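You operate a simulated robot arm through the tools that you are given. There is no shell and no other tool.

You are at the controls of a simulated robot arm. One attempt, no reset.

## Task
Sweep the tyre crumbs off the wash bench into the green crumb bin.
Fine: brush the heap into the yellow dustpan, tip the dustpan out over the bin; brush and dustpan go back where they lay. Set down upright: yellow brush.

It is judged by the outcome, as a careful person would: the job done as asked, and still so three seconds after it is handed in. It fails if anything else is knocked over, pushed out of place, dropped, spilled or broken.

## Robot
A 6-joint arm with a two-finger gripper, fixed in place. Base frame: the origin is at the foot of the arm, x ahead of it, y to its left, z up. Lengths are in m, angles in rad, forces in N, time in s.
Its first joint turns from -2.897 to 2.897 rad. Payload 2.45 kg.
Tool frame: the origin (TCP) lies between the finger pads and is the grasp point; the fingertips stand 0.02 m ahead of it; z points along the fingers, y is the line along which they close. Largest opening 0.14 m; the body of the gripper starts 0.168 m behind the TCP.
Orientation is that of the tool frame in the base frame, as a unit quaternion [w, x, y, z]. With the fingers straight down and closing along the base's y, the tool's x points along the base's -x, its y along +y and its z along -z.

## Interface
- The arm moves only by the tool arm_command. Its argument "motion" is a list that holds one entry, the list of rows, each a list of 7 numbers: the shift along the tool's x, y, z in m, then the turn, a rotation vector about the tool's x, y, z in rad, then the finger opening in m, from 0 to 0.14. In form: [[[x, y, z, wx, wy, wz, hand], ...]]. A call has 1 to 20 rows; each row shifts and turns the commanded pose from where the row before left it, along the tool's axes as they then stand. Rows are played at 5 a second. More than 0.05 m and 0.15 rad between two rows, or a gripper value outside its range, and nothing of the call is played. A pose out of reach is approached as far as the arm can. The call stops where the force on the tool passes 40 N (or 10 N more than at its start, if that is more) or the arm is blocked; 0.2 s more then pass. Each finger travels about 0.045 m/s and halts on what it meets, pressing with about 38 N; the grip force reading is that of the motor and also rises with nothing between the fingers. The clock runs only during rows and for 0.2 s after the last one: add rows that do not move to give the fingers time. The reply holds the time, the measured pose of the TCP, the force on the tool along the base axes, the opening and the grip force, in the units named above and with some noise, with the torque about the TCP (base axes, N m) and any sound that the robot's microphone picked up.
- Cameras (640 x 400 px; columns grow to the right, rows downward): "scene" is fixed at [0.3991, 0.6502, 1.5319]; the picture's right is [-0.92, -0.40, 0.00], its down [-0.15, 0.34, -0.93] and it looks along [0.37, -0.85, -0.37] (base axes); focal length 311 px, centre (320, 200). "wrist" rides on the gripper at [0.078, 0.011, -0.209] in the tool frame; the picture's right is [-0.14, 0.99, 0.00], its down [-0.92, -0.13, -0.37] and it looks along [-0.36, -0.05, 0.93] (tool axes); focal length 280 px, centre (320, 200). There is no depth. A picture from a camera that has moved, and an enlarged one, comes with that camera's place and axes in the base frame and with its lens.
- snapshot(camera): a new picture of that camera. It takes no simulated time.
- zoom(camera, box): a new picture of the part [left, top, right, bottom] of that camera's present view, enlarged. It takes no simulated time.
- hand_in(): hands the job in; it is judged then, once.

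Nothing tells you positions but the pictures and the camera data. Unless the task says otherwise, let go and move clear before handing in.

The tools are called after "Request:" as a command line: name --argument value ..., lists and objects as JSON in quotes. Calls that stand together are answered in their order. arm_command: Moves the arm, as the interface text tells. Its arguments: {"type":"object","properties":{"motion":{"type":"array","items":{"type":"array","items":{"type":"array","items":{"type":"number"}}}}},"required":["motion"]} The other tools are called the same way: snapshot (camera) takes a picture; zoom (camera, box) takes an enlarged picture of a part of a camera's view; hand_in () hands the job in.

At the start:

```text
time: 0.0
eef_pos: [0.6883, 0.0689, 1.3814]
orientation: [0.0, 0.0, 1.0, 0.001]
contact_force: [0.1, -1.1, -0.7]
wrist_torque: [0.01, -0.02, -0.02]
grip_width: 0.1402
grasp_force: 0.1
```

scene: 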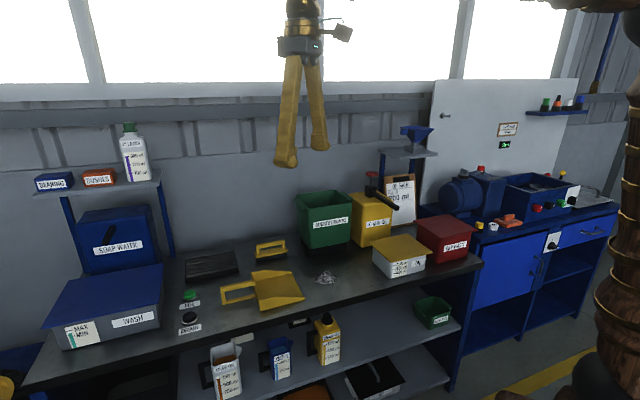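
wrist: 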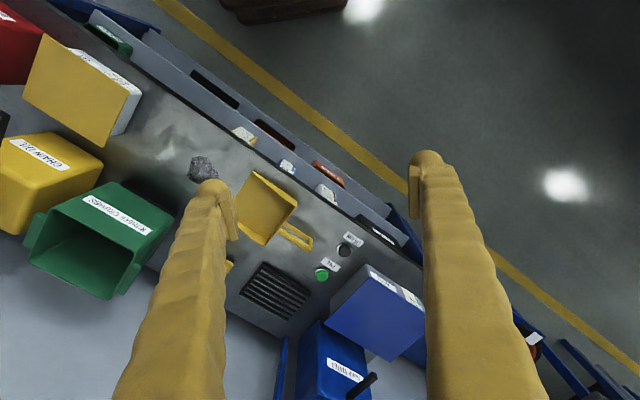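

I see a wash bench with a heap of grey crumbs, a yellow dustpan, a small yellow brush behind it, and a green bin at the back of the bench. I'll take closer pictures first to work out the positions.

Request:
zoom --camera "scene" --box '[160, 170, 360, 340]'

Request:
zoom --camera "scene" --box '[270, 160, 470, 300]'

Request:
zoom --camera "wrist" --box '[150, 120, 390, 330]'

Request:
snapshot --camera "wrist"

```text
2.35 times, centred on (260, 255) of scene
camera zoom: at [0.3991, 0.6502, 1.5319], right [-0.92, -0.4, 0.0], down [-0.15, 0.34, -0.93], along [0.37, -0.85, -0.37], focal length 732 px, centre (461, 71)
```

zoom: 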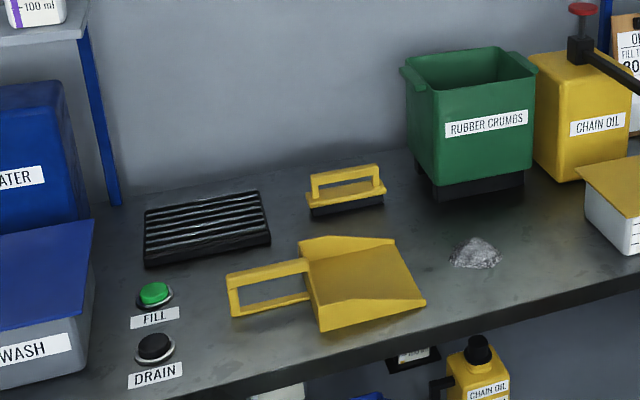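

```text
2.86 times, centred on (370, 230) of scene
camera zoom: at [0.3991, 0.6502, 1.5319], right [-0.92, -0.4, 0.0], down [-0.15, 0.34, -0.93], along [0.37, -0.85, -0.37], focal length 888 px, centre (177, 114)
```

zoom: 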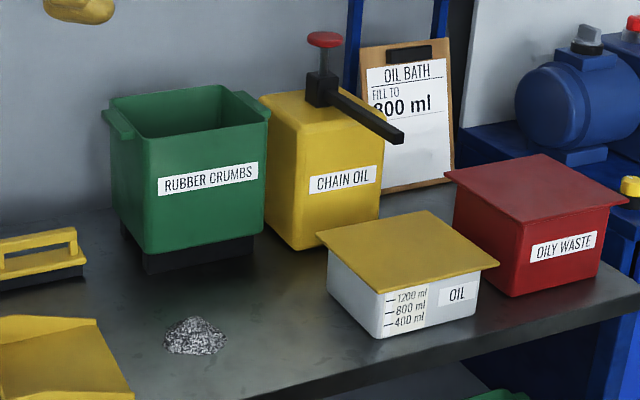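

```text
1.90 times, centred on (270, 225) of wrist
camera zoom: at [0.61, 0.0801, 1.5899], right [0.14, 0.99, 0.0], down [0.92, -0.13, 0.37], along [0.36, -0.05, -0.93], focal length 534 px, centre (415, 152)
```

zoom: 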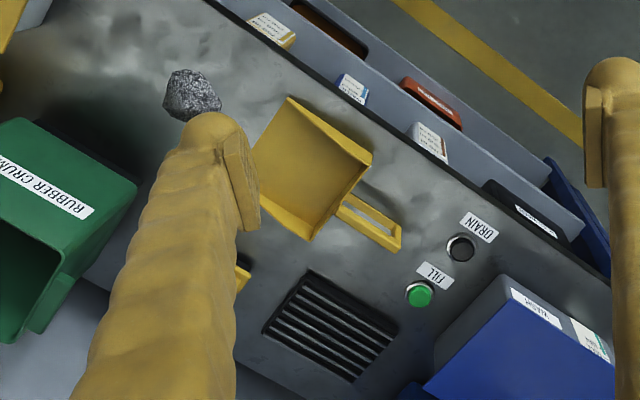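

```text
taken
camera wrist: at [0.61, 0.0801, 1.5899], right [0.14, 0.99, 0.0], down [0.92, -0.13, 0.37], along [0.36, -0.05, -0.93], focal length 280 px, centre (320, 200)
```

wrist: 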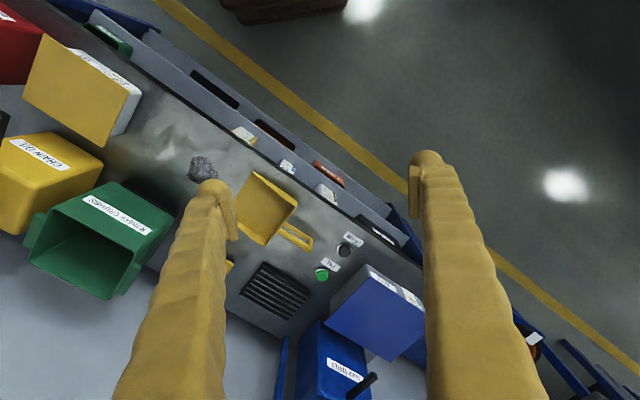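

The bench appears to run at about 45° to the base axes, with its top near z≈0.8. The crumb heap is near (0.78,-0.29), with the pan's mouth facing it and the brush close to the wall. I'll turn the tool to line up with the bench and move in for a better look.

Request:
arm_command --motion '[[[0, 0, 0, 0, 0, 0.1309, 0.14], [0, 0, 0, 0, 0, 0.1309, 0.14], [0, 0, 0, 0, 0, 0.1309, 0.14], [0, 0, 0, 0, 0, 0.1309, 0.14], [0, 0, 0, 0, 0, 0.1309, 0.14], [0, 0, 0, 0, 0, 0.1309, 0.14], [-0.0373, -0.0044, 0.0225, 0, 0, 0, 0.14], [-0.0373, -0.0044, 0.0225, 0, 0, 0, 0.14], [-0.0373, -0.0044, 0.0225, 0, 0, 0, 0.14], [-0.0373, -0.0044, 0.0225, 0, 0, 0, 0.14], [-0.0373, -0.0044, 0.0225, 0, 0, 0, 0.14], [-0.0373, -0.0044, 0.0225, 0, 0, 0, 0.14], [-0.0373, -0.0044, 0.0225, 0, 0, 0, 0.14], [-0.0373, -0.0044, 0.0225, 0, 0, 0, 0.14], [0, 0, 0, 0, 0, 0, 0.14]]]'

Request:
snapshot --camera "wrist"

Request:
snapshot --camera "scene"

```text
time: 3.2
eef_pos: [0.8757, -0.1715, 1.202]
orientation: [0.001, 0.383, 0.924, 0.0]
contact_force: [-0.4, 0.1, 0.0]
wrist_torque: [0.04, -0.04, 0.01]
grip_width: 0.1398
grasp_force: 0.0
```

```text
taken
camera wrist: at [0.8283, -0.1082, 1.4107], right [0.8, 0.6, 0.0], down [0.56, -0.74, 0.37], along [0.22, -0.29, -0.93], focal length 280 px, centre (320, 200)
```

wrist: 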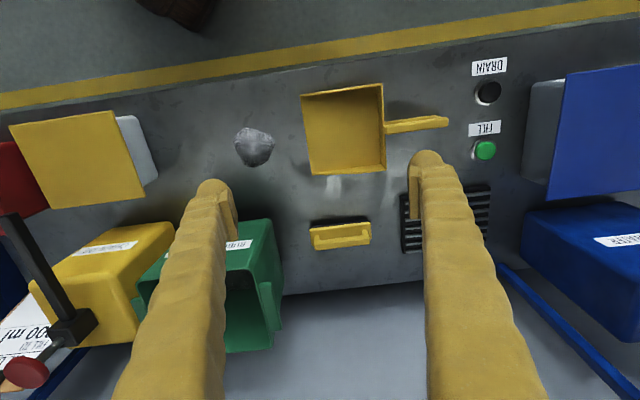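

```text
taken
```

scene: 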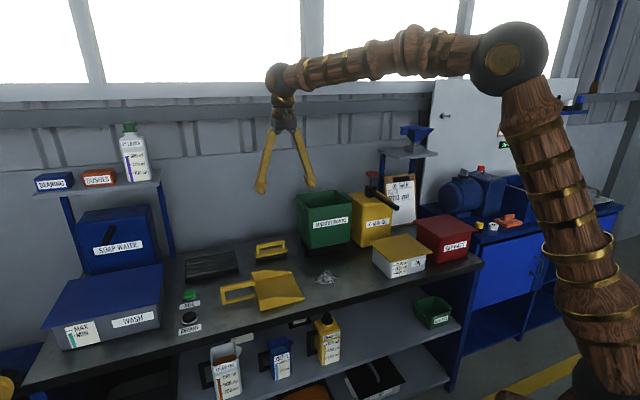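

Now most of the items are visible between the fingers. I'll zoom in on the pan, brush, heap and bin to measure them.

Request:
zoom --camera "wrist" --box '[290, 70, 460, 190]'

Request:
zoom --camera "wrist" --box '[290, 190, 390, 270]'

Request:
zoom --camera "wrist" --box '[130, 200, 300, 360]'

Request:
zoom --camera "scene" --box '[210, 225, 350, 315]'

Request:
zoom --camera "scene" --box '[245, 230, 305, 268]'

Request:
zoom --camera "scene" --box '[280, 170, 400, 260]'

```text
3.33 times, centred on (375, 130) of wrist
camera zoom: at [0.8283, -0.1082, 1.4107], right [0.8, 0.6, 0.0], down [0.56, -0.74, 0.37], along [0.22, -0.29, -0.93], focal length 935 px, centre (137, 433)
```

zoom: 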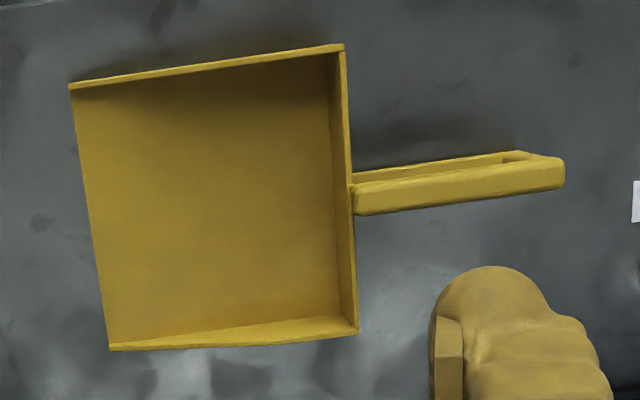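

```text
5.00 times, centred on (340, 230) of wrist
camera zoom: at [0.8283, -0.1082, 1.4107], right [0.8, 0.6, 0.0], down [0.56, -0.74, 0.37], along [0.22, -0.29, -0.93], focal length 1402 px, centre (220, 50)
```

zoom: 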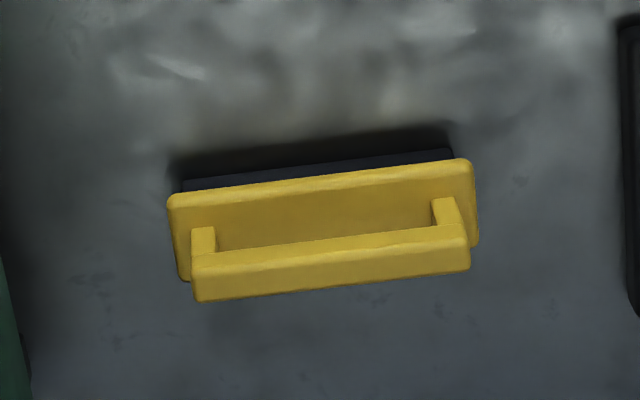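

```text
2.50 times, centred on (215, 280) of wrist
camera zoom: at [0.8283, -0.1082, 1.4107], right [0.8, 0.6, 0.0], down [0.56, -0.74, 0.37], along [0.22, -0.29, -0.93], focal length 701 px, centre (582, 0)
```

zoom: 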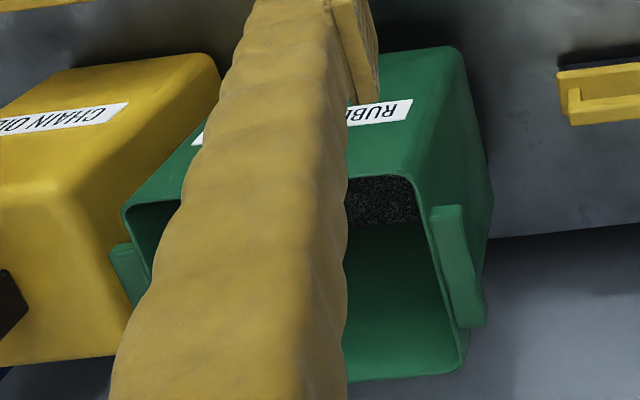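

```text
4.44 times, centred on (280, 270) of scene
camera zoom: at [0.3991, 0.6502, 1.5319], right [-0.92, -0.4, 0.0], down [-0.15, 0.34, -0.93], along [0.37, -0.85, -0.37], focal length 1382 px, centre (498, -111)
```

zoom: 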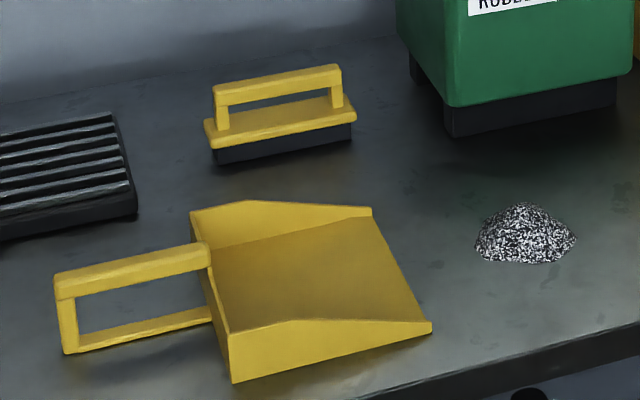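

```text
10.53 times, centred on (275, 249) of scene
camera zoom: at [0.3991, 0.6502, 1.5319], right [-0.92, -0.4, 0.0], down [-0.15, 0.34, -0.93], along [0.37, -0.85, -0.37], focal length 3273 px, centre (794, -316)
```

zoom: 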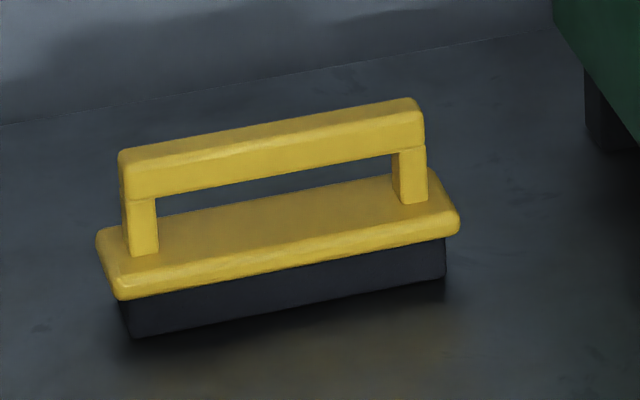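

```text
4.44 times, centred on (340, 215) of scene
camera zoom: at [0.3991, 0.6502, 1.5319], right [-0.92, -0.4, 0.0], down [-0.15, 0.34, -0.93], along [0.37, -0.85, -0.37], focal length 1382 px, centre (231, 133)
```

zoom: 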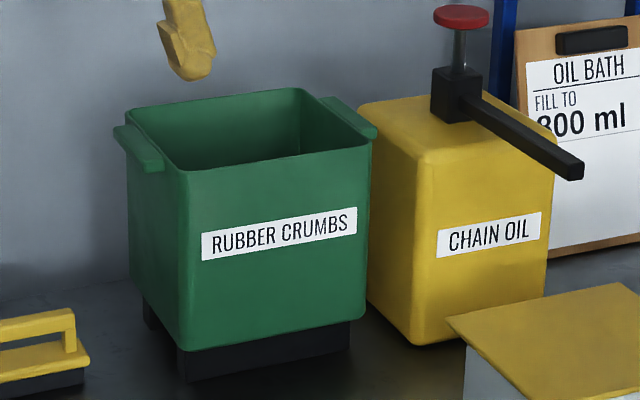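

The bench top is at about z=0.80. In bench coordinates (a along the bench, n toward the wall), the pan covers a 0.47–0.62 with its handle out to 0.74. The brush centre is (0.513, 0.981) and the bin mouth is a 0.16–0.36, n 0.92–1.085, z 1.03. The brush is far out, so I'll test the reach in free air above it.

Request:
arm_command --motion '[[[-0.04, 0.003, 0, 0, 0, 0, 0.14], [-0.04, 0.003, 0, 0, 0, 0, 0.14], [-0.04, 0.003, 0, 0, 0, 0, 0.14], [-0.04, 0.003, 0, 0, 0, 0, 0.14], [-0.04, 0.003, 0, 0, 0, 0, 0.14], [-0.04, 0, 0, 0, 0, 0, 0.14], [0, 0, 0, 0, 0, 0, 0.14], [0, 0, 0, 0, 0, 0, 0.14]]]'

Request:
snapshot --camera "scene"

Request:
snapshot --camera "wrist"

```text
time: 5.0
eef_pos: [1.0559, -0.3265, 1.2034]
orientation: [0.0, 0.383, 0.924, 0.0]
contact_force: [0.8, 0.5, -0.5]
wrist_torque: [0.01, 0.0, 0.01]
grip_width: 0.14
grasp_force: 0.2
```

```text
taken
```

scene: 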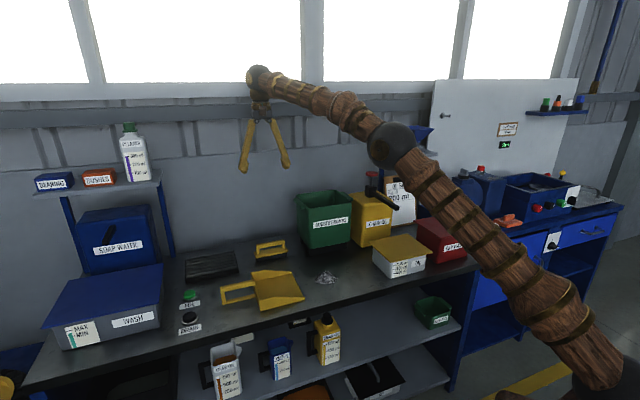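

```text
taken
camera wrist: at [1.008, -0.2637, 1.4129], right [0.8, 0.6, 0.0], down [0.56, -0.74, 0.37], along [0.22, -0.29, -0.93], focal length 280 px, centre (320, 200)
```

wrist: 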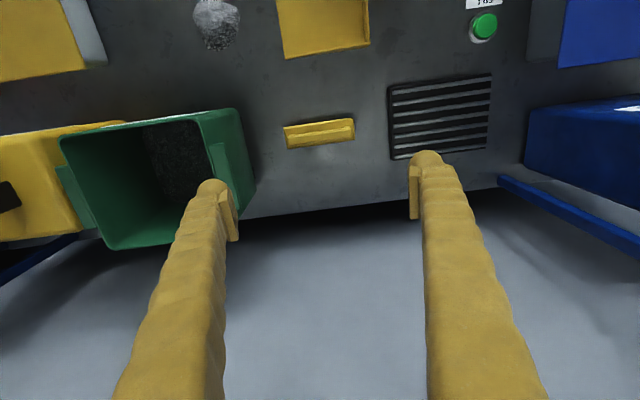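

The arm reaches above the brush with the tool pointing straight down. I'll turn it 90° so the fingers close across the brush handle with the camera on the side away from the bin, then come down partway and check.

Request:
arm_command --motion '[[[0, 0, 0, 0, 0, 0.1309, 0.14], [0, 0, 0, 0, 0, 0.1309, 0.12], [0, 0, 0, 0, 0, 0.1309, 0.1], [0, 0, 0, 0, 0, 0.1309, 0.09], [0, 0, 0, 0, 0, 0.1309, 0.08], [0, 0, 0, 0, 0, 0.1309, 0.08], [0, 0, 0, 0, 0, 0.1309, 0.08], [0, 0, 0, 0, 0, 0.1309, 0.08], [0, 0, 0, 0, 0, 0.1309, 0.08], [0, 0, 0, 0, 0, 0.1309, 0.08], [0, 0, 0, 0, 0, 0.1309, 0.08], [0, 0, 0, 0, 0, 0.1309, 0.08], [0, 0, 0.04, 0, 0, 0, 0.08], [0, 0, 0.04, 0, 0, 0, 0.08], [0, 0, 0.04, 0, 0, 0, 0.08], [0, 0, 0.04, 0, 0, 0, 0.08], [0, 0, 0, 0, 0, 0, 0.08], [0, 0, 0, 0, 0, 0, 0.08]]]'

Request:
snapshot --camera "scene"

Request:
snapshot --camera "wrist"

```text
time: 8.8
eef_pos: [1.0551, -0.3254, 1.0418]
orientation: [0.0, 0.924, 0.382, 0.0]
contact_force: [0.2, 0.0, -0.1]
wrist_torque: [0.02, -0.02, -0.03]
grip_width: 0.08
grasp_force: 0.0
```

```text
taken
```

scene: 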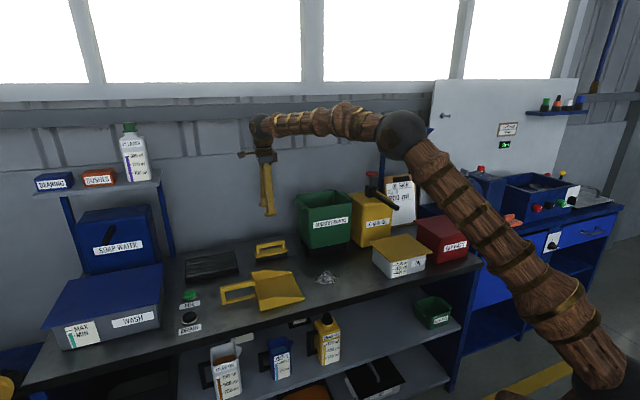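

```text
taken
camera wrist: at [1.1183, -0.2778, 1.2502], right [0.6, -0.8, 0.0], down [-0.74, -0.56, 0.37], along [-0.29, -0.22, -0.93], focal length 280 px, centre (320, 200)
```

wrist: 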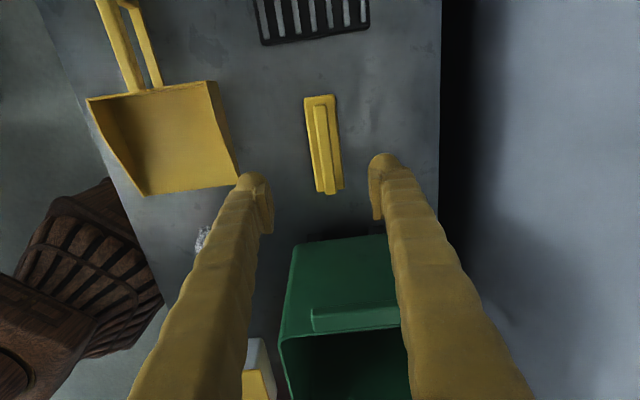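

The tool is now above the brush with the fingers set to straddle the handle. I'll zoom in to fine-tune before descending.

Request:
zoom --camera "wrist" --box '[270, 80, 390, 210]'

Request:
zoom --camera "scene" --box '[230, 170, 350, 280]'

```text
3.08 times, centred on (330, 145) of wrist
camera zoom: at [1.1183, -0.2778, 1.2502], right [0.6, -0.8, 0.0], down [-0.74, -0.56, 0.37], along [-0.29, -0.22, -0.93], focal length 863 px, centre (289, 369)
```

zoom: 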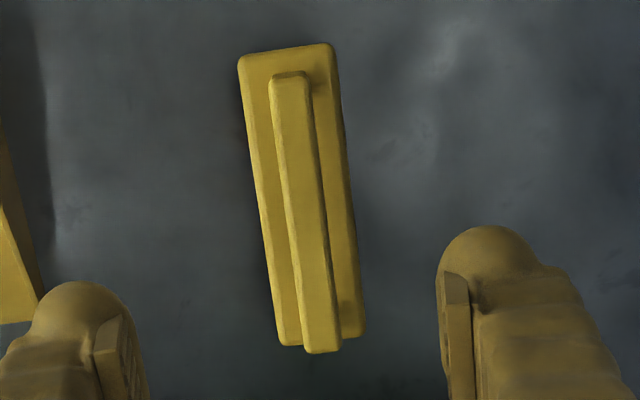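

```text
3.64 times, centred on (290, 225) of scene
camera zoom: at [0.3991, 0.6502, 1.5319], right [-0.92, -0.4, 0.0], down [-0.15, 0.34, -0.93], along [0.37, -0.85, -0.37], focal length 1131 px, centre (429, 109)
```

zoom: 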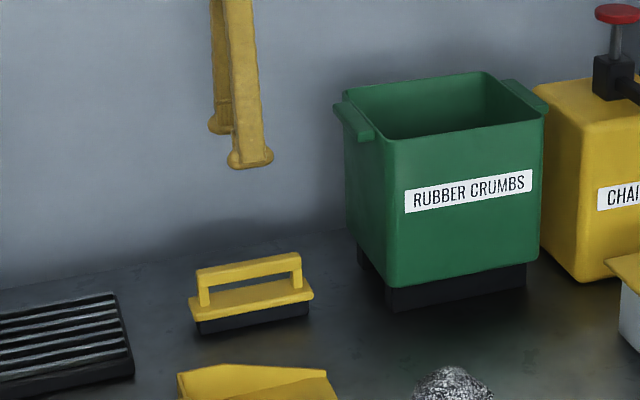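

The handle bar is centred at about (a 0.516, n 0.983) with its top at z≈0.874. I'll shift 7 mm toward the wall, descend to just above it and look again.

Request:
arm_command --motion '[[[0, 0.007, 0.03, 0, 0, 0, 0.06], [0, 0, 0.03, 0, 0, 0, 0.06], [0, 0, 0.03, 0, 0, 0, 0.06], [0, 0, 0.02, 0, 0, 0, 0.06], [0, 0, 0.02, 0, 0, 0, 0.06], [0, 0, 0, 0, 0, 0, 0.06], [0, 0, 0, 0, 0, 0, 0.06]]]'

Request:
snapshot --camera "wrist"

Request:
zoom --camera "scene" --box '[230, 190, 330, 280]'

```text
time: 10.4
eef_pos: [1.0593, -0.331, 0.9111]
orientation: [0.0, 0.924, 0.383, 0.0]
contact_force: [1.1, -0.3, 0.0]
wrist_torque: [0.01, 0.0, 0.02]
grip_width: 0.0603
grasp_force: 0.1
```

```text
taken
camera wrist: at [1.1213, -0.2832, 1.1205], right [0.6, -0.8, 0.0], down [-0.74, -0.56, 0.37], along [-0.29, -0.22, -0.93], focal length 280 px, centre (320, 200)
```

wrist: 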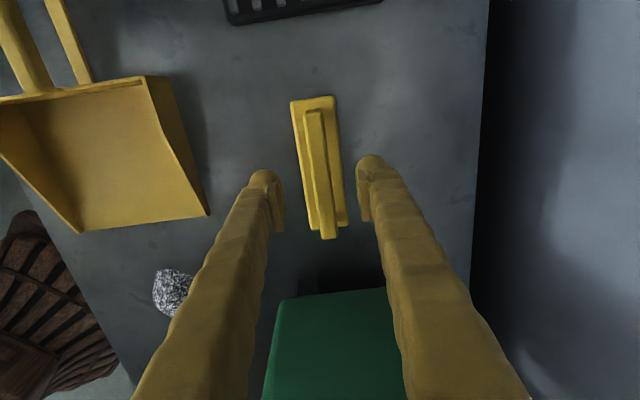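

```text
4.44 times, centred on (280, 235) of scene
camera zoom: at [0.3991, 0.6502, 1.5319], right [-0.92, -0.4, 0.0], down [-0.15, 0.34, -0.93], along [0.37, -0.85, -0.37], focal length 1382 px, centre (498, 44)
```

zoom: 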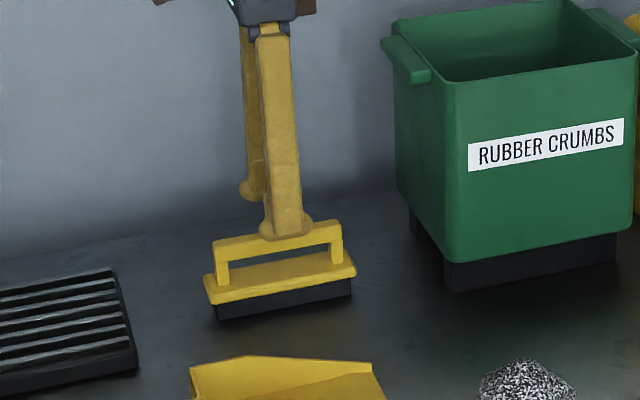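

The fingers straddle the handle bar. I'll descend the last 48 mm and close on it.

Request:
arm_command --motion '[[[0, 0, 0.016, 0, 0, 0, 0.06], [0, 0, 0.016, 0, 0, 0, 0.06], [0, 0, 0.016, 0, 0, 0, 0.06], [0, 0, 0, 0, 0, 0, 0.06], [0, 0, 0, 0, 0, 0, 0.05], [0, 0, 0, 0, 0, 0, 0.04], [0, 0, 0, 0, 0, 0, 0.03], [0, 0, 0, 0, 0, 0, 0.02], [0, 0, 0, 0, 0, 0, 0.01], [0, 0, 0, 0, 0, 0, 0.0], [0, 0, 0, 0, 0, 0, 0.0], [0, 0, 0, 0, 0, 0, 0.0], [0, 0, 0, 0, 0, 0, 0.0]]]'

Request:
snapshot --camera "wrist"

Request:
zoom --camera "scene" --box '[230, 190, 330, 280]'

```text
time: 13.2
eef_pos: [1.06, -0.3306, 0.8623]
orientation: [0.0, 0.924, 0.382, 0.0]
contact_force: [-0.3, -0.5, -0.2]
wrist_torque: [0.03, 0.02, -0.03]
grip_width: 0.0146
grasp_force: 37.7
```

```text
taken
camera wrist: at [1.1232, -0.2837, 1.0721], right [0.6, -0.8, 0.0], down [-0.74, -0.56, 0.37], along [-0.29, -0.22, -0.93], focal length 280 px, centre (320, 200)
```

wrist: 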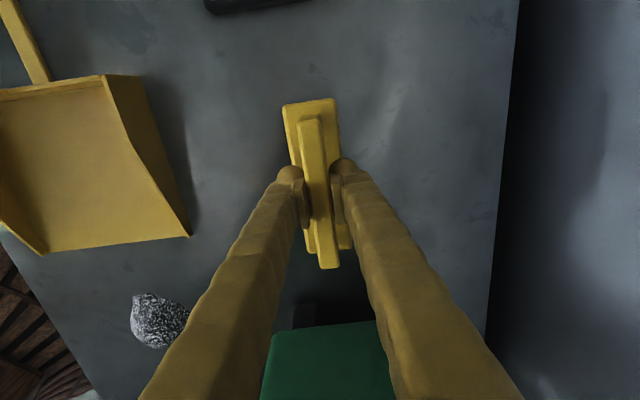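

```text
4.44 times, centred on (280, 235) of scene
camera zoom: at [0.3991, 0.6502, 1.5319], right [-0.92, -0.4, 0.0], down [-0.15, 0.34, -0.93], along [0.37, -0.85, -0.37], focal length 1382 px, centre (498, 44)
```

zoom: 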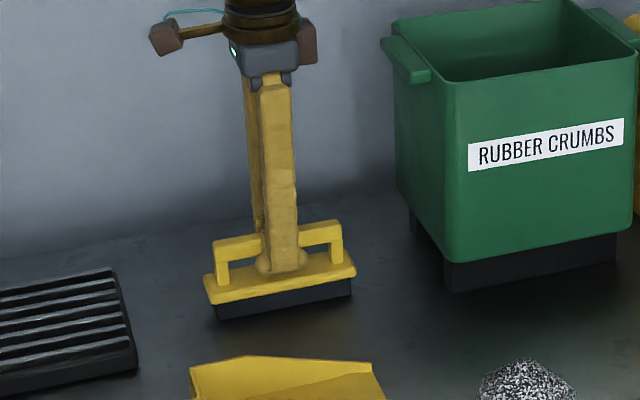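

I hold the brush, with the grip at 15 mm on the bar. Next I lift it clear, bring it forward and turn it so its length lies across the bench depth, facing the pan mouth.

Request:
arm_command --motion '[[[0, 0, -0.02, 0, 0, 0, 0], [0, 0, -0.03, 0, 0, 0, 0], [0, 0, -0.04, 0, 0, 0, 0], [0, 0, -0.04, 0, 0, 0, 0], [0, 0, -0.03, 0, 0, 0, 0], [0, -0.0377, 0, 0, 0, 0, 0], [0, -0.0377, 0, 0, 0, 0, 0], [0, -0.0377, 0, 0, 0, 0, 0], [0, -0.0377, 0, 0, 0, 0, 0], [0, -0.0377, 0, 0, 0, 0, 0], [0, -0.0377, 0, 0, 0, 0, 0], [0, 0, 0, 0, 0, 0, 0]]]'

Request:
arm_command --motion '[[[0, 0, 0, 0, 0, -0.1309, 0], [0, 0, 0, 0, 0, -0.1309, 0], [0, 0, 0, 0, 0, -0.1309, 0], [0, 0, 0, 0, 0, -0.1309, 0], [0, 0, 0, 0, 0, -0.1309, 0], [0, 0, 0, 0, 0, -0.1309, 0], [0, 0, 0, 0, 0, -0.1309, 0], [0, 0, 0, 0, 0, -0.1309, 0], [0, 0, 0, 0, 0, -0.1309, 0], [0, 0, 0, 0, 0, -0.1309, 0], [0, 0, 0, 0, 0, -0.1309, 0], [0, 0, 0, 0, 0, -0.1309, 0], [0, -0.04, 0, 0, 0, 0, 0], [0, -0.04, 0, 0, 0, 0, 0], [0, -0.04, 0, 0, 0, 0, 0], [0, -0.04, 0, 0, 0, 0, 0], [0, -0.04, 0, 0, 0, 0, 0], [0, -0.04, 0, 0, 0, 0, 0], [0, 0, 0, 0, 0, 0, 0]]]'

Request:
snapshot --camera "wrist"

Request:
snapshot --camera "scene"

```text
time: 15.8
eef_pos: [0.8985, -0.1714, 1.0222]
orientation: [0.0, 0.924, 0.383, 0.0]
contact_force: [0.4, 1.0, -0.4]
wrist_torque: [-0.02, 0.02, 0.0]
grip_width: 0.0
grasp_force: 29.8
```

```text
time: 19.8
eef_pos: [0.7305, -0.3427, 1.0226]
orientation: [0.0, 0.383, 0.924, 0.0]
contact_force: [0.3, 0.5, -0.3]
wrist_torque: [0.0, -0.01, 0.01]
grip_width: 0.0
grasp_force: 29.2
```

```text
taken
camera wrist: at [0.6831, -0.2803, 1.2328], right [0.8, 0.6, 0.0], down [0.56, -0.74, 0.37], along [0.22, -0.29, -0.93], focal length 280 px, centre (320, 200)
```

wrist: 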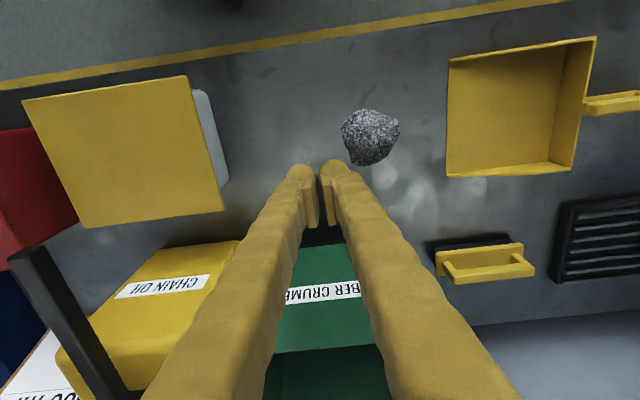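

```text
taken
```

scene: 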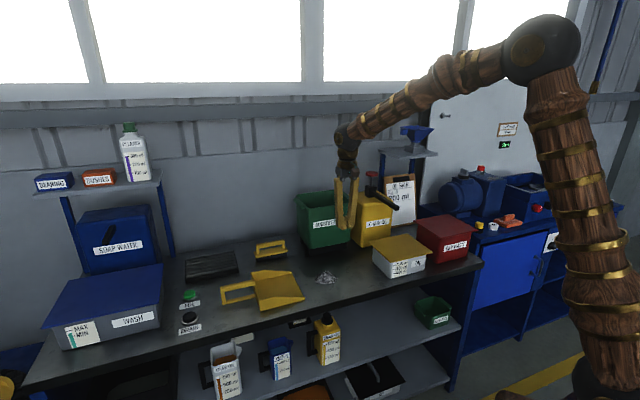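

The gripper reads 0.0, so the brush slipped out and is still standing at its place. I'll look closely at whether it moved, and why the grip failed.

Request:
zoom --camera "wrist" --box '[410, 210, 550, 300]'

Request:
zoom --camera "scene" --box '[245, 230, 305, 268]'

Request:
zoom --camera "scene" --box '[310, 160, 400, 240]'

```text
4.44 times, centred on (480, 255) of wrist
camera zoom: at [0.6831, -0.2803, 1.2328], right [0.8, 0.6, 0.0], down [0.56, -0.74, 0.37], along [0.22, -0.29, -0.93], focal length 1246 px, centre (-391, -44)
```

zoom: 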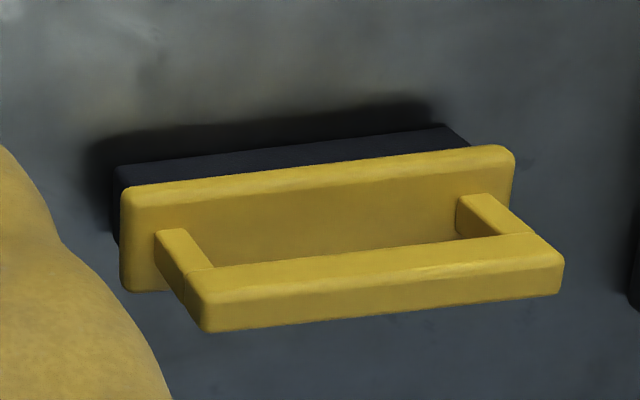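

```text
10.53 times, centred on (275, 249) of scene
camera zoom: at [0.3991, 0.6502, 1.5319], right [-0.92, -0.4, 0.0], down [-0.15, 0.34, -0.93], along [0.37, -0.85, -0.37], focal length 3273 px, centre (794, -316)
```

zoom: 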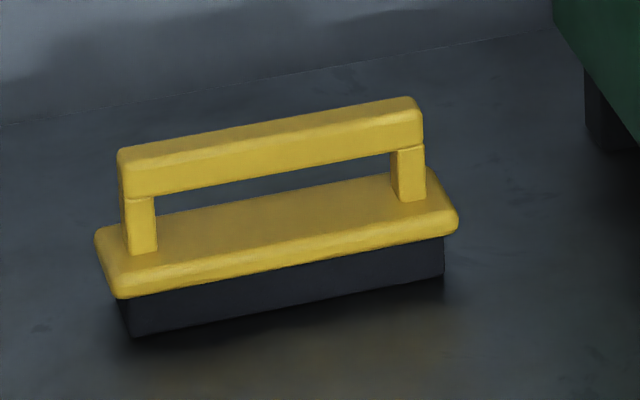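

```text
5.00 times, centred on (355, 200) of scene
camera zoom: at [0.3991, 0.6502, 1.5319], right [-0.92, -0.4, 0.0], down [-0.15, 0.34, -0.93], along [0.37, -0.85, -0.37], focal length 1555 px, centre (145, 200)
```

zoom: 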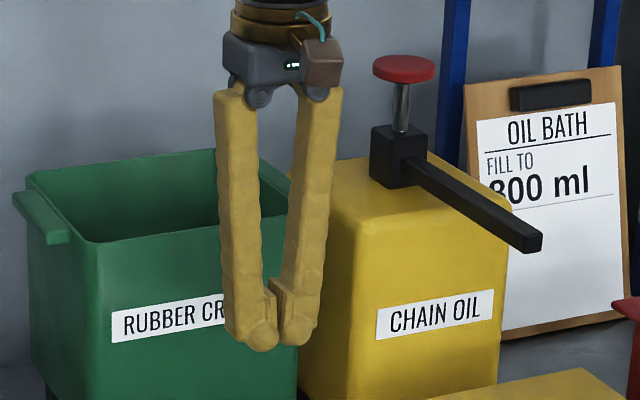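

The brush is upright and moved less than a millimetre. I'll return to it, grip the bar slightly deeper and lift in very small steps while watching the forces.

Request:
arm_command --motion '[[[0, 0.04025, 0, 0, 0, 0, 0.0], [0, 0.04025, 0, 0, 0, 0, 0.02], [0, 0.04025, 0, 0, 0, 0, 0.04], [0, 0.04025, 0, 0, 0, 0, 0.05], [0, 0.04025, 0, 0, 0, 0, 0.05], [0, 0.04025, 0, 0, 0, 0, 0.05], [0, 0, 0, 0, 0, 0.1309, 0.05], [0, 0, 0, 0, 0, 0.1309, 0.05], [0, 0, 0, 0, 0, 0.1309, 0.05], [0, 0, 0, 0, 0, 0.1309, 0.05], [0, 0, 0, 0, 0, 0.1309, 0.05], [0, 0, 0, 0, 0, 0.1309, 0.05], [0, 0, 0, 0, 0, 0.1309, 0.05], [0, 0, 0, 0, 0, 0.1309, 0.05], [0, 0, 0, 0, 0, 0.1309, 0.05], [0, 0, 0, 0, 0, 0.1309, 0.05], [0, 0, 0, 0, 0, 0.1309, 0.05], [0, 0, 0, 0, 0, 0.1309, 0.05]]]'

Request:
arm_command --motion '[[[0, 0.0374, 0, 0, 0, 0, 0.05], [0, 0.0374, 0, 0, 0, 0, 0.05], [0, 0.0374, 0, 0, 0, 0, 0.05], [0, 0.0374, 0, 0, 0, 0, 0.05], [0, 0.0374, 0, 0, 0, 0, 0.05], [0, 0.0374, 0, 0, 0, 0, 0.05], [0, 0, 0.03, 0, 0, 0, 0.05], [0, 0, 0.03, 0, 0, 0, 0.05], [0, 0, 0.03, 0, 0, 0, 0.05], [0, 0, 0.02, 0, 0, 0, 0.05], [0, 0, 0, 0, 0, 0, 0.05], [0, 0, 0, 0, 0, 0, 0.05]]]'

Request:
zoom --camera "wrist" --box '[240, 80, 400, 260]'

```text
time: 23.6
eef_pos: [0.9011, -0.1702, 1.0231]
orientation: [-0.001, 0.925, 0.381, 0.0]
contact_force: [0.1, 0.5, -0.7]
wrist_torque: [-0.01, 0.0, 0.01]
grip_width: 0.0497
grasp_force: 0.0
```

```text
time: 26.2
eef_pos: [1.0582, -0.3274, 0.9136]
orientation: [0.0, 0.924, 0.383, -0.001]
contact_force: [0.6, 1.0, 0.5]
wrist_torque: [0.01, -0.01, -0.02]
grip_width: 0.0501
grasp_force: 0.1
```

```text
2.22 times, centred on (320, 170) of wrist
camera zoom: at [1.1221, -0.2796, 1.122], right [0.6, -0.8, 0.0], down [-0.74, -0.56, 0.37], along [-0.29, -0.22, -0.93], focal length 623 px, centre (320, 267)
```

zoom: 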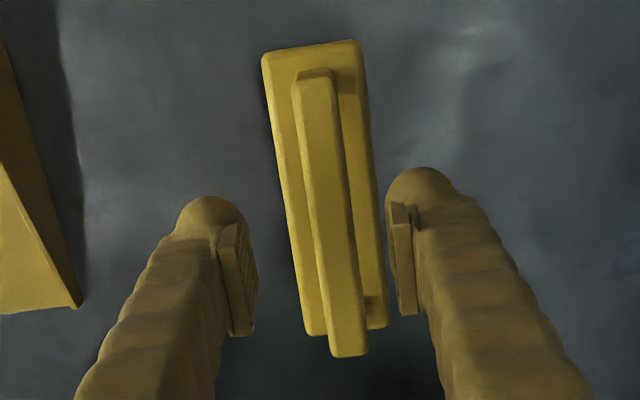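

The bar sits 5 mm further toward the wall than the tool centre. I'll recentre, go slightly deeper, close and wait longer before lifting gently.

Request:
arm_command --motion '[[[0, 0.005, 0.018, 0, 0, 0, 0.05], [0, 0, 0.018, 0, 0, 0, 0.05], [0, 0, 0.0195, 0, 0, 0, 0.05], [0, 0, 0, 0, 0, 0, 0.05], [0, 0, 0, 0, 0, 0, 0.04], [0, 0, 0, 0, 0, 0, 0.03], [0, 0, 0, 0, 0, 0, 0.02], [0, 0, 0, 0, 0, 0, 0.01], [0, 0, 0, 0, 0, 0, 0.005], [0, 0, 0, 0, 0, 0, 0.0], [0, 0, 0, 0, 0, 0, 0.0], [0, 0, 0, 0, 0, 0, 0.0], [0, 0, 0, 0, 0, 0, 0.0], [0, 0, 0, 0, 0, 0, 0.0]]]'

Request:
zoom --camera "wrist" --box '[240, 80, 400, 280]'

Request:
zoom --camera "scene" --box '[235, 210, 315, 270]'

```text
time: 29.2
eef_pos: [1.0636, -0.3295, 0.8594]
orientation: [-0.001, 0.924, 0.383, 0.0]
contact_force: [0.0, 0.5, -1.0]
wrist_torque: [-0.01, -0.01, 0.02]
grip_width: 0.013
grasp_force: 38.2
```

```text
2.00 times, centred on (320, 180) of wrist
camera zoom: at [1.1259, -0.2823, 1.0678], right [0.6, -0.8, 0.0], down [-0.74, -0.56, 0.37], along [-0.29, -0.22, -0.93], focal length 561 px, centre (320, 240)
```

zoom: 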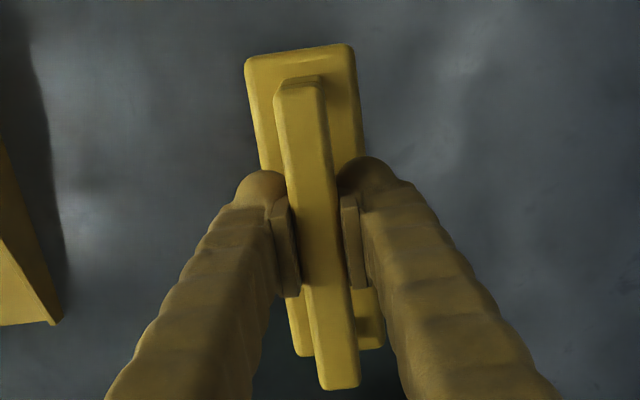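

```text
6.67 times, centred on (275, 240) of scene
camera zoom: at [0.3991, 0.6502, 1.5319], right [-0.92, -0.4, 0.0], down [-0.15, 0.34, -0.93], along [0.37, -0.85, -0.37], focal length 2073 px, centre (620, -67)
```

zoom: 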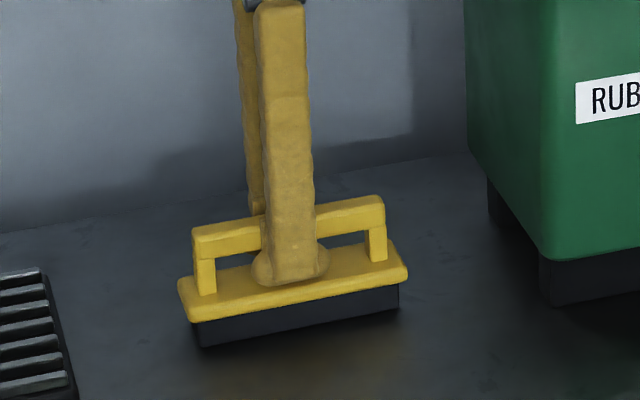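

The grip width now reads 13 mm, narrower than before. I'll hold for a second to see whether it is still creeping.

Request:
arm_command --motion '[[[0, 0, 0, 0, 0, 0, 0.0], [0, 0, 0, 0, 0, 0, 0.0], [0, 0, 0, 0, 0, 0, 0.0], [0, 0, 0, 0, 0, 0, 0.0], [0, 0, 0, 0, 0, 0, 0.0]]]'

Request:
arm_command --motion '[[[0, 0, -0.002, 0, 0, 0, 0.0], [0, 0, 0, 0, 0, 0, 0.0]]]'

Request:
arm_command --motion '[[[0, 0, -0.003, 0, 0, 0, 0.0], [0, 0, 0, 0, 0, 0, 0.0]]]'

Request:
zoom --camera "scene" --box '[235, 210, 315, 270]'

```text
time: 30.4
eef_pos: [1.0644, -0.329, 0.8584]
orientation: [0.0, 0.924, 0.383, 0.0]
contact_force: [0.3, -0.4, -0.1]
wrist_torque: [0.04, -0.03, 0.01]
grip_width: 0.013
grasp_force: 38.1
```

```text
time: 31.0
eef_pos: [1.062, -0.3306, 0.8602]
orientation: [0.0, 0.924, 0.383, 0.0]
contact_force: [-0.3, 0.0, -0.8]
wrist_torque: [0.01, 0.02, -0.01]
grip_width: 0.0133
grasp_force: 38.0
```

```text
time: 31.6
eef_pos: [1.0618, -0.3327, 0.8629]
orientation: [0.0, 0.924, 0.383, 0.0]
contact_force: [-0.7, 0.3, -1.4]
wrist_torque: [0.0, -0.01, 0.03]
grip_width: 0.0131
grasp_force: 37.5
```

```text
6.67 times, centred on (275, 240) of scene
camera zoom: at [0.3991, 0.6502, 1.5319], right [-0.92, -0.4, 0.0], down [-0.15, 0.34, -0.93], along [0.37, -0.85, -0.37], focal length 2073 px, centre (620, -67)
```

zoom: 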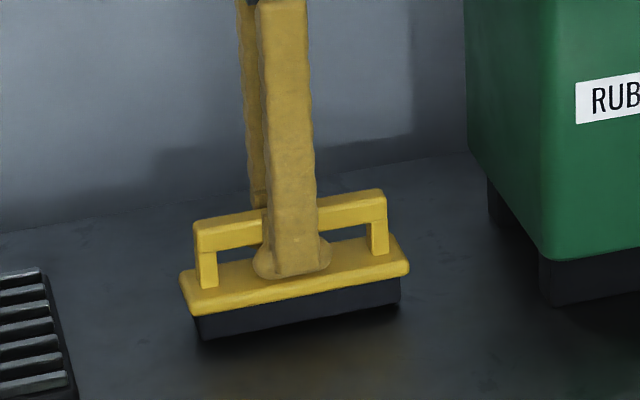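

It's lifting now; the bristles are about 5 mm off the bench. I'll continue gently and verify.

Request:
arm_command --motion '[[[0, 0, -0.004, 0, 0, 0, 0.0], [0, 0, -0.006, 0, 0, 0, 0.0], [0, 0, -0.008, 0, 0, 0, 0.0], [0, 0, -0.01, 0, 0, 0, 0.0], [0, 0, -0.01, 0, 0, 0, 0.0], [0, 0, -0.01, 0, 0, 0, 0.0], [0, 0, 0, 0, 0, 0, 0.0]]]'

Request:
zoom --camera "scene" --box '[235, 210, 315, 270]'

Request:
zoom --camera "wrist" --box '[240, 80, 400, 280]'

```text
time: 33.2
eef_pos: [1.0623, -0.3311, 0.9117]
orientation: [0.0, 0.924, 0.383, 0.0]
contact_force: [1.4, 0.7, -1.3]
wrist_torque: [0.03, 0.01, 0.0]
grip_width: 0.0131
grasp_force: 37.6
```

```text
6.67 times, centred on (275, 240) of scene
camera zoom: at [0.3991, 0.6502, 1.5319], right [-0.92, -0.4, 0.0], down [-0.15, 0.34, -0.93], along [0.37, -0.85, -0.37], focal length 2073 px, centre (620, -67)
```

zoom: 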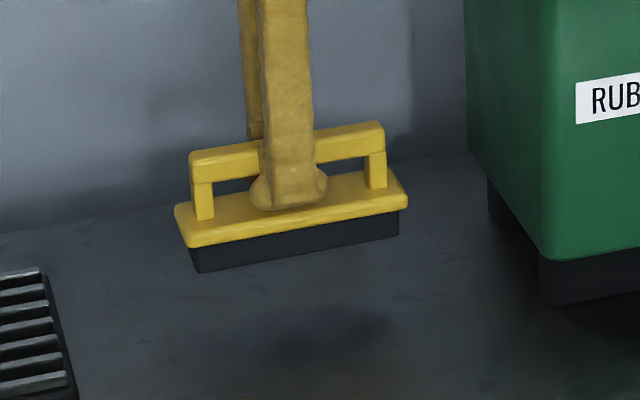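

```text
2.00 times, centred on (320, 180) of wrist
camera zoom: at [1.125, -0.2849, 1.1207], right [0.6, -0.8, 0.0], down [-0.74, -0.56, 0.37], along [-0.29, -0.22, -0.93], focal length 561 px, centre (320, 240)
```

zoom: 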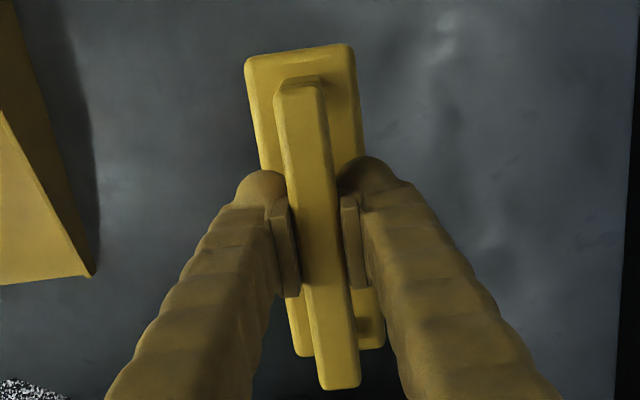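

The brush is securely held. I'll lift it higher and bring it forward smoothly, checking the grip at each stage.

Request:
arm_command --motion '[[[0, 0, -0.015, 0, 0, 0, 0.0], [0, 0, -0.02, 0, 0, 0, 0.0], [0, 0, -0.02, 0, 0, 0, 0.0], [0, 0, -0.02, 0, 0, 0, 0.0], [0, -0.01, -0.015, 0, 0, 0, 0.0], [0, -0.02, 0, 0, 0, 0, 0.0], [0, -0.025, 0, 0, 0, 0, 0.0], [0, -0.025, 0, 0, 0, 0, 0.0], [0, -0.025, 0, 0, 0, 0, 0.0], [0, -0.025, 0, 0, 0, 0, 0.0], [0, -0.025, 0, 0, 0, 0, 0.0], [0, -0.025, 0, 0, 0, 0, 0.0], [0, -0.025, 0, 0, 0, 0, 0.0], [0, -0.0163, 0, 0, 0, 0, 0.0], [0, -0.01, 0, 0, 0, 0, 0.0], [0, 0, 0, 0, 0, 0, 0.0]]]'

```text
time: 36.6
eef_pos: [0.8974, -0.1684, 0.9998]
orientation: [0.0, 0.924, 0.383, 0.0]
contact_force: [-1.1, -0.3, -1.1]
wrist_torque: [0.01, -0.01, 0.0]
grip_width: 0.013
grasp_force: 38.4
```

The grip is still firm. Now I'll rotate 90° and move along the bench to the far side of the heap, staying high.

Request:
arm_command --motion '[[[0, 0, 0, 0, 0, -0.06, 0.0], [0, 0, 0, 0, 0, -0.1, 0.0], [0, 0, 0, 0, 0, -0.11, 0.0], [0, 0, 0, 0, 0, -0.11, 0.0], [0, 0, 0, 0, 0, -0.11, 0.0], [0, 0, 0, 0, 0, -0.11, 0.0], [0, 0, 0, 0, 0, -0.11, 0.0], [0, 0, 0, 0, 0, -0.11, 0.0], [0, 0, 0, 0, 0, -0.11, 0.0], [0, 0, 0, 0, 0, -0.11, 0.0], [0, 0, 0, 0, 0, -0.11, 0.0], [0, 0, 0, 0, 0, -0.11, 0.0], [0, 0, 0, 0, 0, -0.11, 0.0], [0, 0, 0, 0, 0, -0.11, 0.0], [0, 0, 0, 0, 0, -0.0908, 0.0], [0, 0, 0, 0, 0, 0, 0.0]]]'

Request:
arm_command --motion '[[[0, -0.015, 0, 0, 0, 0, 0.0], [0, -0.025, 0, 0, 0, 0, 0.0], [0, -0.03, 0, 0, 0, 0, 0.0], [0, -0.03, 0, 0, 0, 0, 0.0], [0, -0.03, 0, 0, 0, 0, 0.0], [0, -0.03, 0, 0, 0, 0, 0.0], [0, -0.03, 0, 0, 0, 0, 0.0], [0, -0.03, 0, 0, 0, 0, 0.0], [0, -0.02, 0, 0, 0, 0, 0.0], [0, -0.015, 0, 0, 0, 0, 0.0], [0, 0, 0, 0, 0, 0, 0.0]]]'

Request:
snapshot --camera "wrist"

Request:
zoom --camera "scene" --box '[240, 190, 400, 300]'

```text
time: 40.0
eef_pos: [0.8996, -0.168, 1.0]
orientation: [0.0, 0.383, 0.924, 0.0]
contact_force: [-0.4, 0.3, -0.6]
wrist_torque: [-0.04, 0.01, 0.0]
grip_width: 0.0133
grasp_force: 38.3
```

```text
time: 42.4
eef_pos: [0.7193, -0.3485, 1.0015]
orientation: [0.0, 0.382, 0.924, 0.0]
contact_force: [0.1, 0.4, -0.8]
wrist_torque: [0.0, -0.01, 0.03]
grip_width: 0.0133
grasp_force: 37.8
```

```text
taken
camera wrist: at [0.6717, -0.2854, 1.2104], right [0.8, 0.6, 0.0], down [0.56, -0.74, 0.37], along [0.22, -0.29, -0.93], focal length 280 px, centre (320, 200)
```

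wrist: 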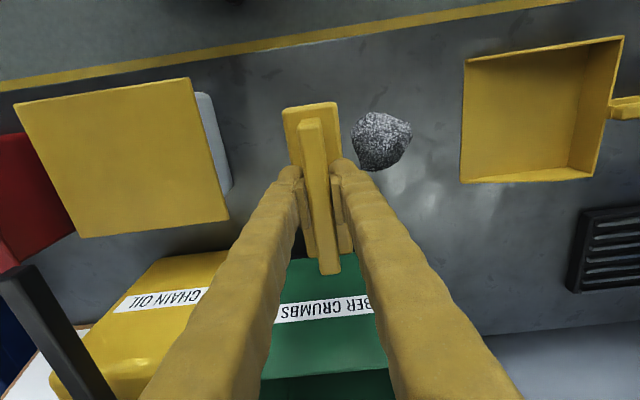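

```text
3.64 times, centred on (320, 245) of scene
camera zoom: at [0.3991, 0.6502, 1.5319], right [-0.92, -0.4, 0.0], down [-0.15, 0.34, -0.93], along [0.37, -0.85, -0.37], focal length 1131 px, centre (320, 36)
```

zoom: 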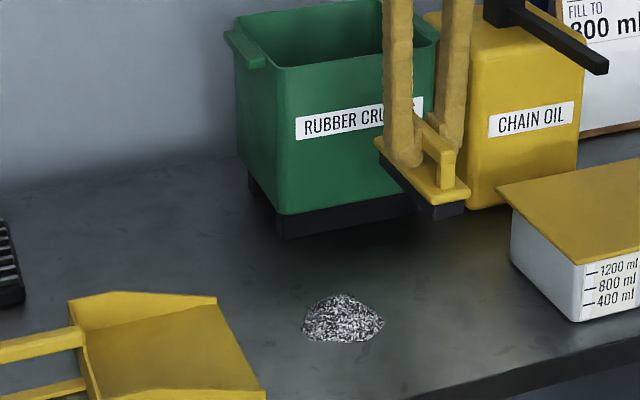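

The brush is over the bench behind the heap, with its length across the pan mouth's width. I'll shift 4.5 mm to centre on the mouth, then lower until the bristles just touch the bench.

Request:
arm_command --motion '[[[0.0045, 0, 0.015, 0, 0, 0, 0.0], [0, 0, 0.025, 0, 0, 0, 0.0], [0, 0, 0.025, 0, 0, 0, 0.0], [0, 0, 0.025, 0, 0, 0, 0.0], [0, 0, 0.025, 0, 0, 0, 0.0], [0, 0, 0.015, 0, 0, 0, 0.0], [0, 0, 0.006, 0, 0, 0, 0.0], [0, 0, 0.003, 0, 0, 0, 0.0], [0, 0, 0, 0, 0, 0, 0.0], [0, 0, 0, 0, 0, 0, 0.0]]]'

Request:
zoom --camera "scene" --box '[240, 190, 400, 300]'

Request:
snapshot --camera "wrist"

```text
time: 44.6
eef_pos: [0.7153, -0.3463, 0.862]
orientation: [0.0, 0.384, 0.924, 0.0]
contact_force: [-0.5, -0.6, -1.5]
wrist_torque: [0.04, 0.0, -0.04]
grip_width: 0.0134
grasp_force: 38.0
```

```text
3.64 times, centred on (320, 245) of scene
camera zoom: at [0.3991, 0.6502, 1.5319], right [-0.92, -0.4, 0.0], down [-0.15, 0.34, -0.93], along [0.37, -0.85, -0.37], focal length 1131 px, centre (320, 36)
```

zoom: 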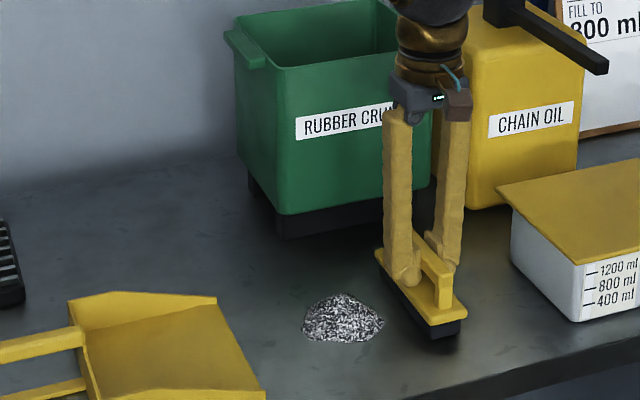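

```text
taken
camera wrist: at [0.6676, -0.2833, 1.0701], right [0.8, 0.6, 0.0], down [0.56, -0.74, 0.37], along [0.22, -0.29, -0.93], focal length 280 px, centre (320, 200)
```

wrist: 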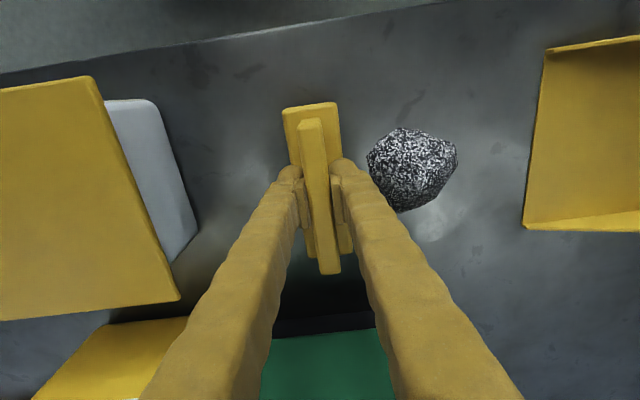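

The bristles are about 4 mm above the bench. I'll lower the last 3.5 mm and start the first part of the sweep slowly.

Request:
arm_command --motion '[[[0, 0, 0.002, 0, 0, 0, 0.0], [0, 0, 0.0015, 0, 0, 0, 0.0], [0, 0, 0, 0, 0, 0, 0.0]]]'

Request:
arm_command --motion '[[[0, 0.006, 0, 0, 0, 0, 0.0], [0, 0.01, 0, 0, 0, 0, 0.0], [0, 0.01, 0, 0, 0, 0, 0.0], [0, 0.01, 0, 0, 0, 0, 0.0], [0, 0.01, 0, 0, 0, 0, 0.0], [0, 0.01, 0, 0, 0, 0, 0.0], [0, 0, 0, 0, 0, 0, 0.0]]]'

Request:
zoom --camera "scene" --box '[240, 190, 400, 300]'

Request:
snapshot --camera "wrist"

```text
time: 45.4
eef_pos: [0.7161, -0.3447, 0.8581]
orientation: [0.001, 0.384, 0.923, -0.001]
contact_force: [-8.1, 0.7, 25.4]
wrist_torque: [0.25, 0.35, 0.05]
grip_width: 0.0132
grasp_force: 37.9
```

```text
time: 47.0
eef_pos: [0.7544, -0.3057, 0.8585]
orientation: [-0.001, 0.383, 0.924, 0.0]
contact_force: [-0.1, -1.3, 11.2]
wrist_torque: [-0.11, -0.16, -0.04]
grip_width: 0.0133
grasp_force: 38.8
```

```text
3.64 times, centred on (320, 245) of scene
camera zoom: at [0.3991, 0.6502, 1.5319], right [-0.92, -0.4, 0.0], down [-0.15, 0.34, -0.93], along [0.37, -0.85, -0.37], focal length 1131 px, centre (320, 36)
```

zoom: 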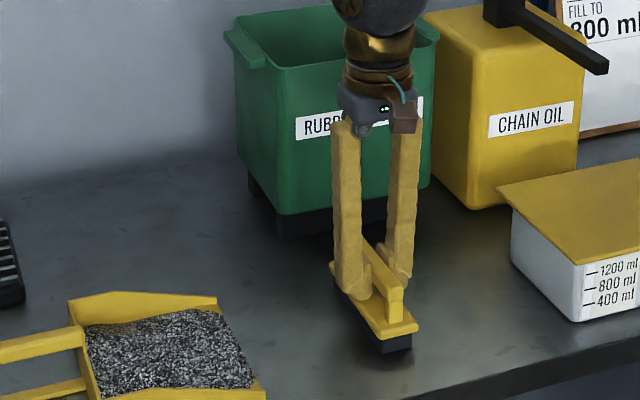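

```text
taken
camera wrist: at [0.7075, -0.2433, 1.0677], right [0.8, 0.6, 0.0], down [0.56, -0.74, 0.37], along [0.22, -0.29, -0.93], focal length 280 px, centre (320, 200)
```

wrist: 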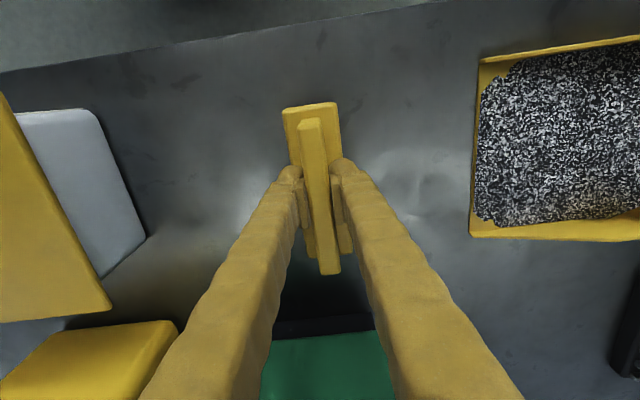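

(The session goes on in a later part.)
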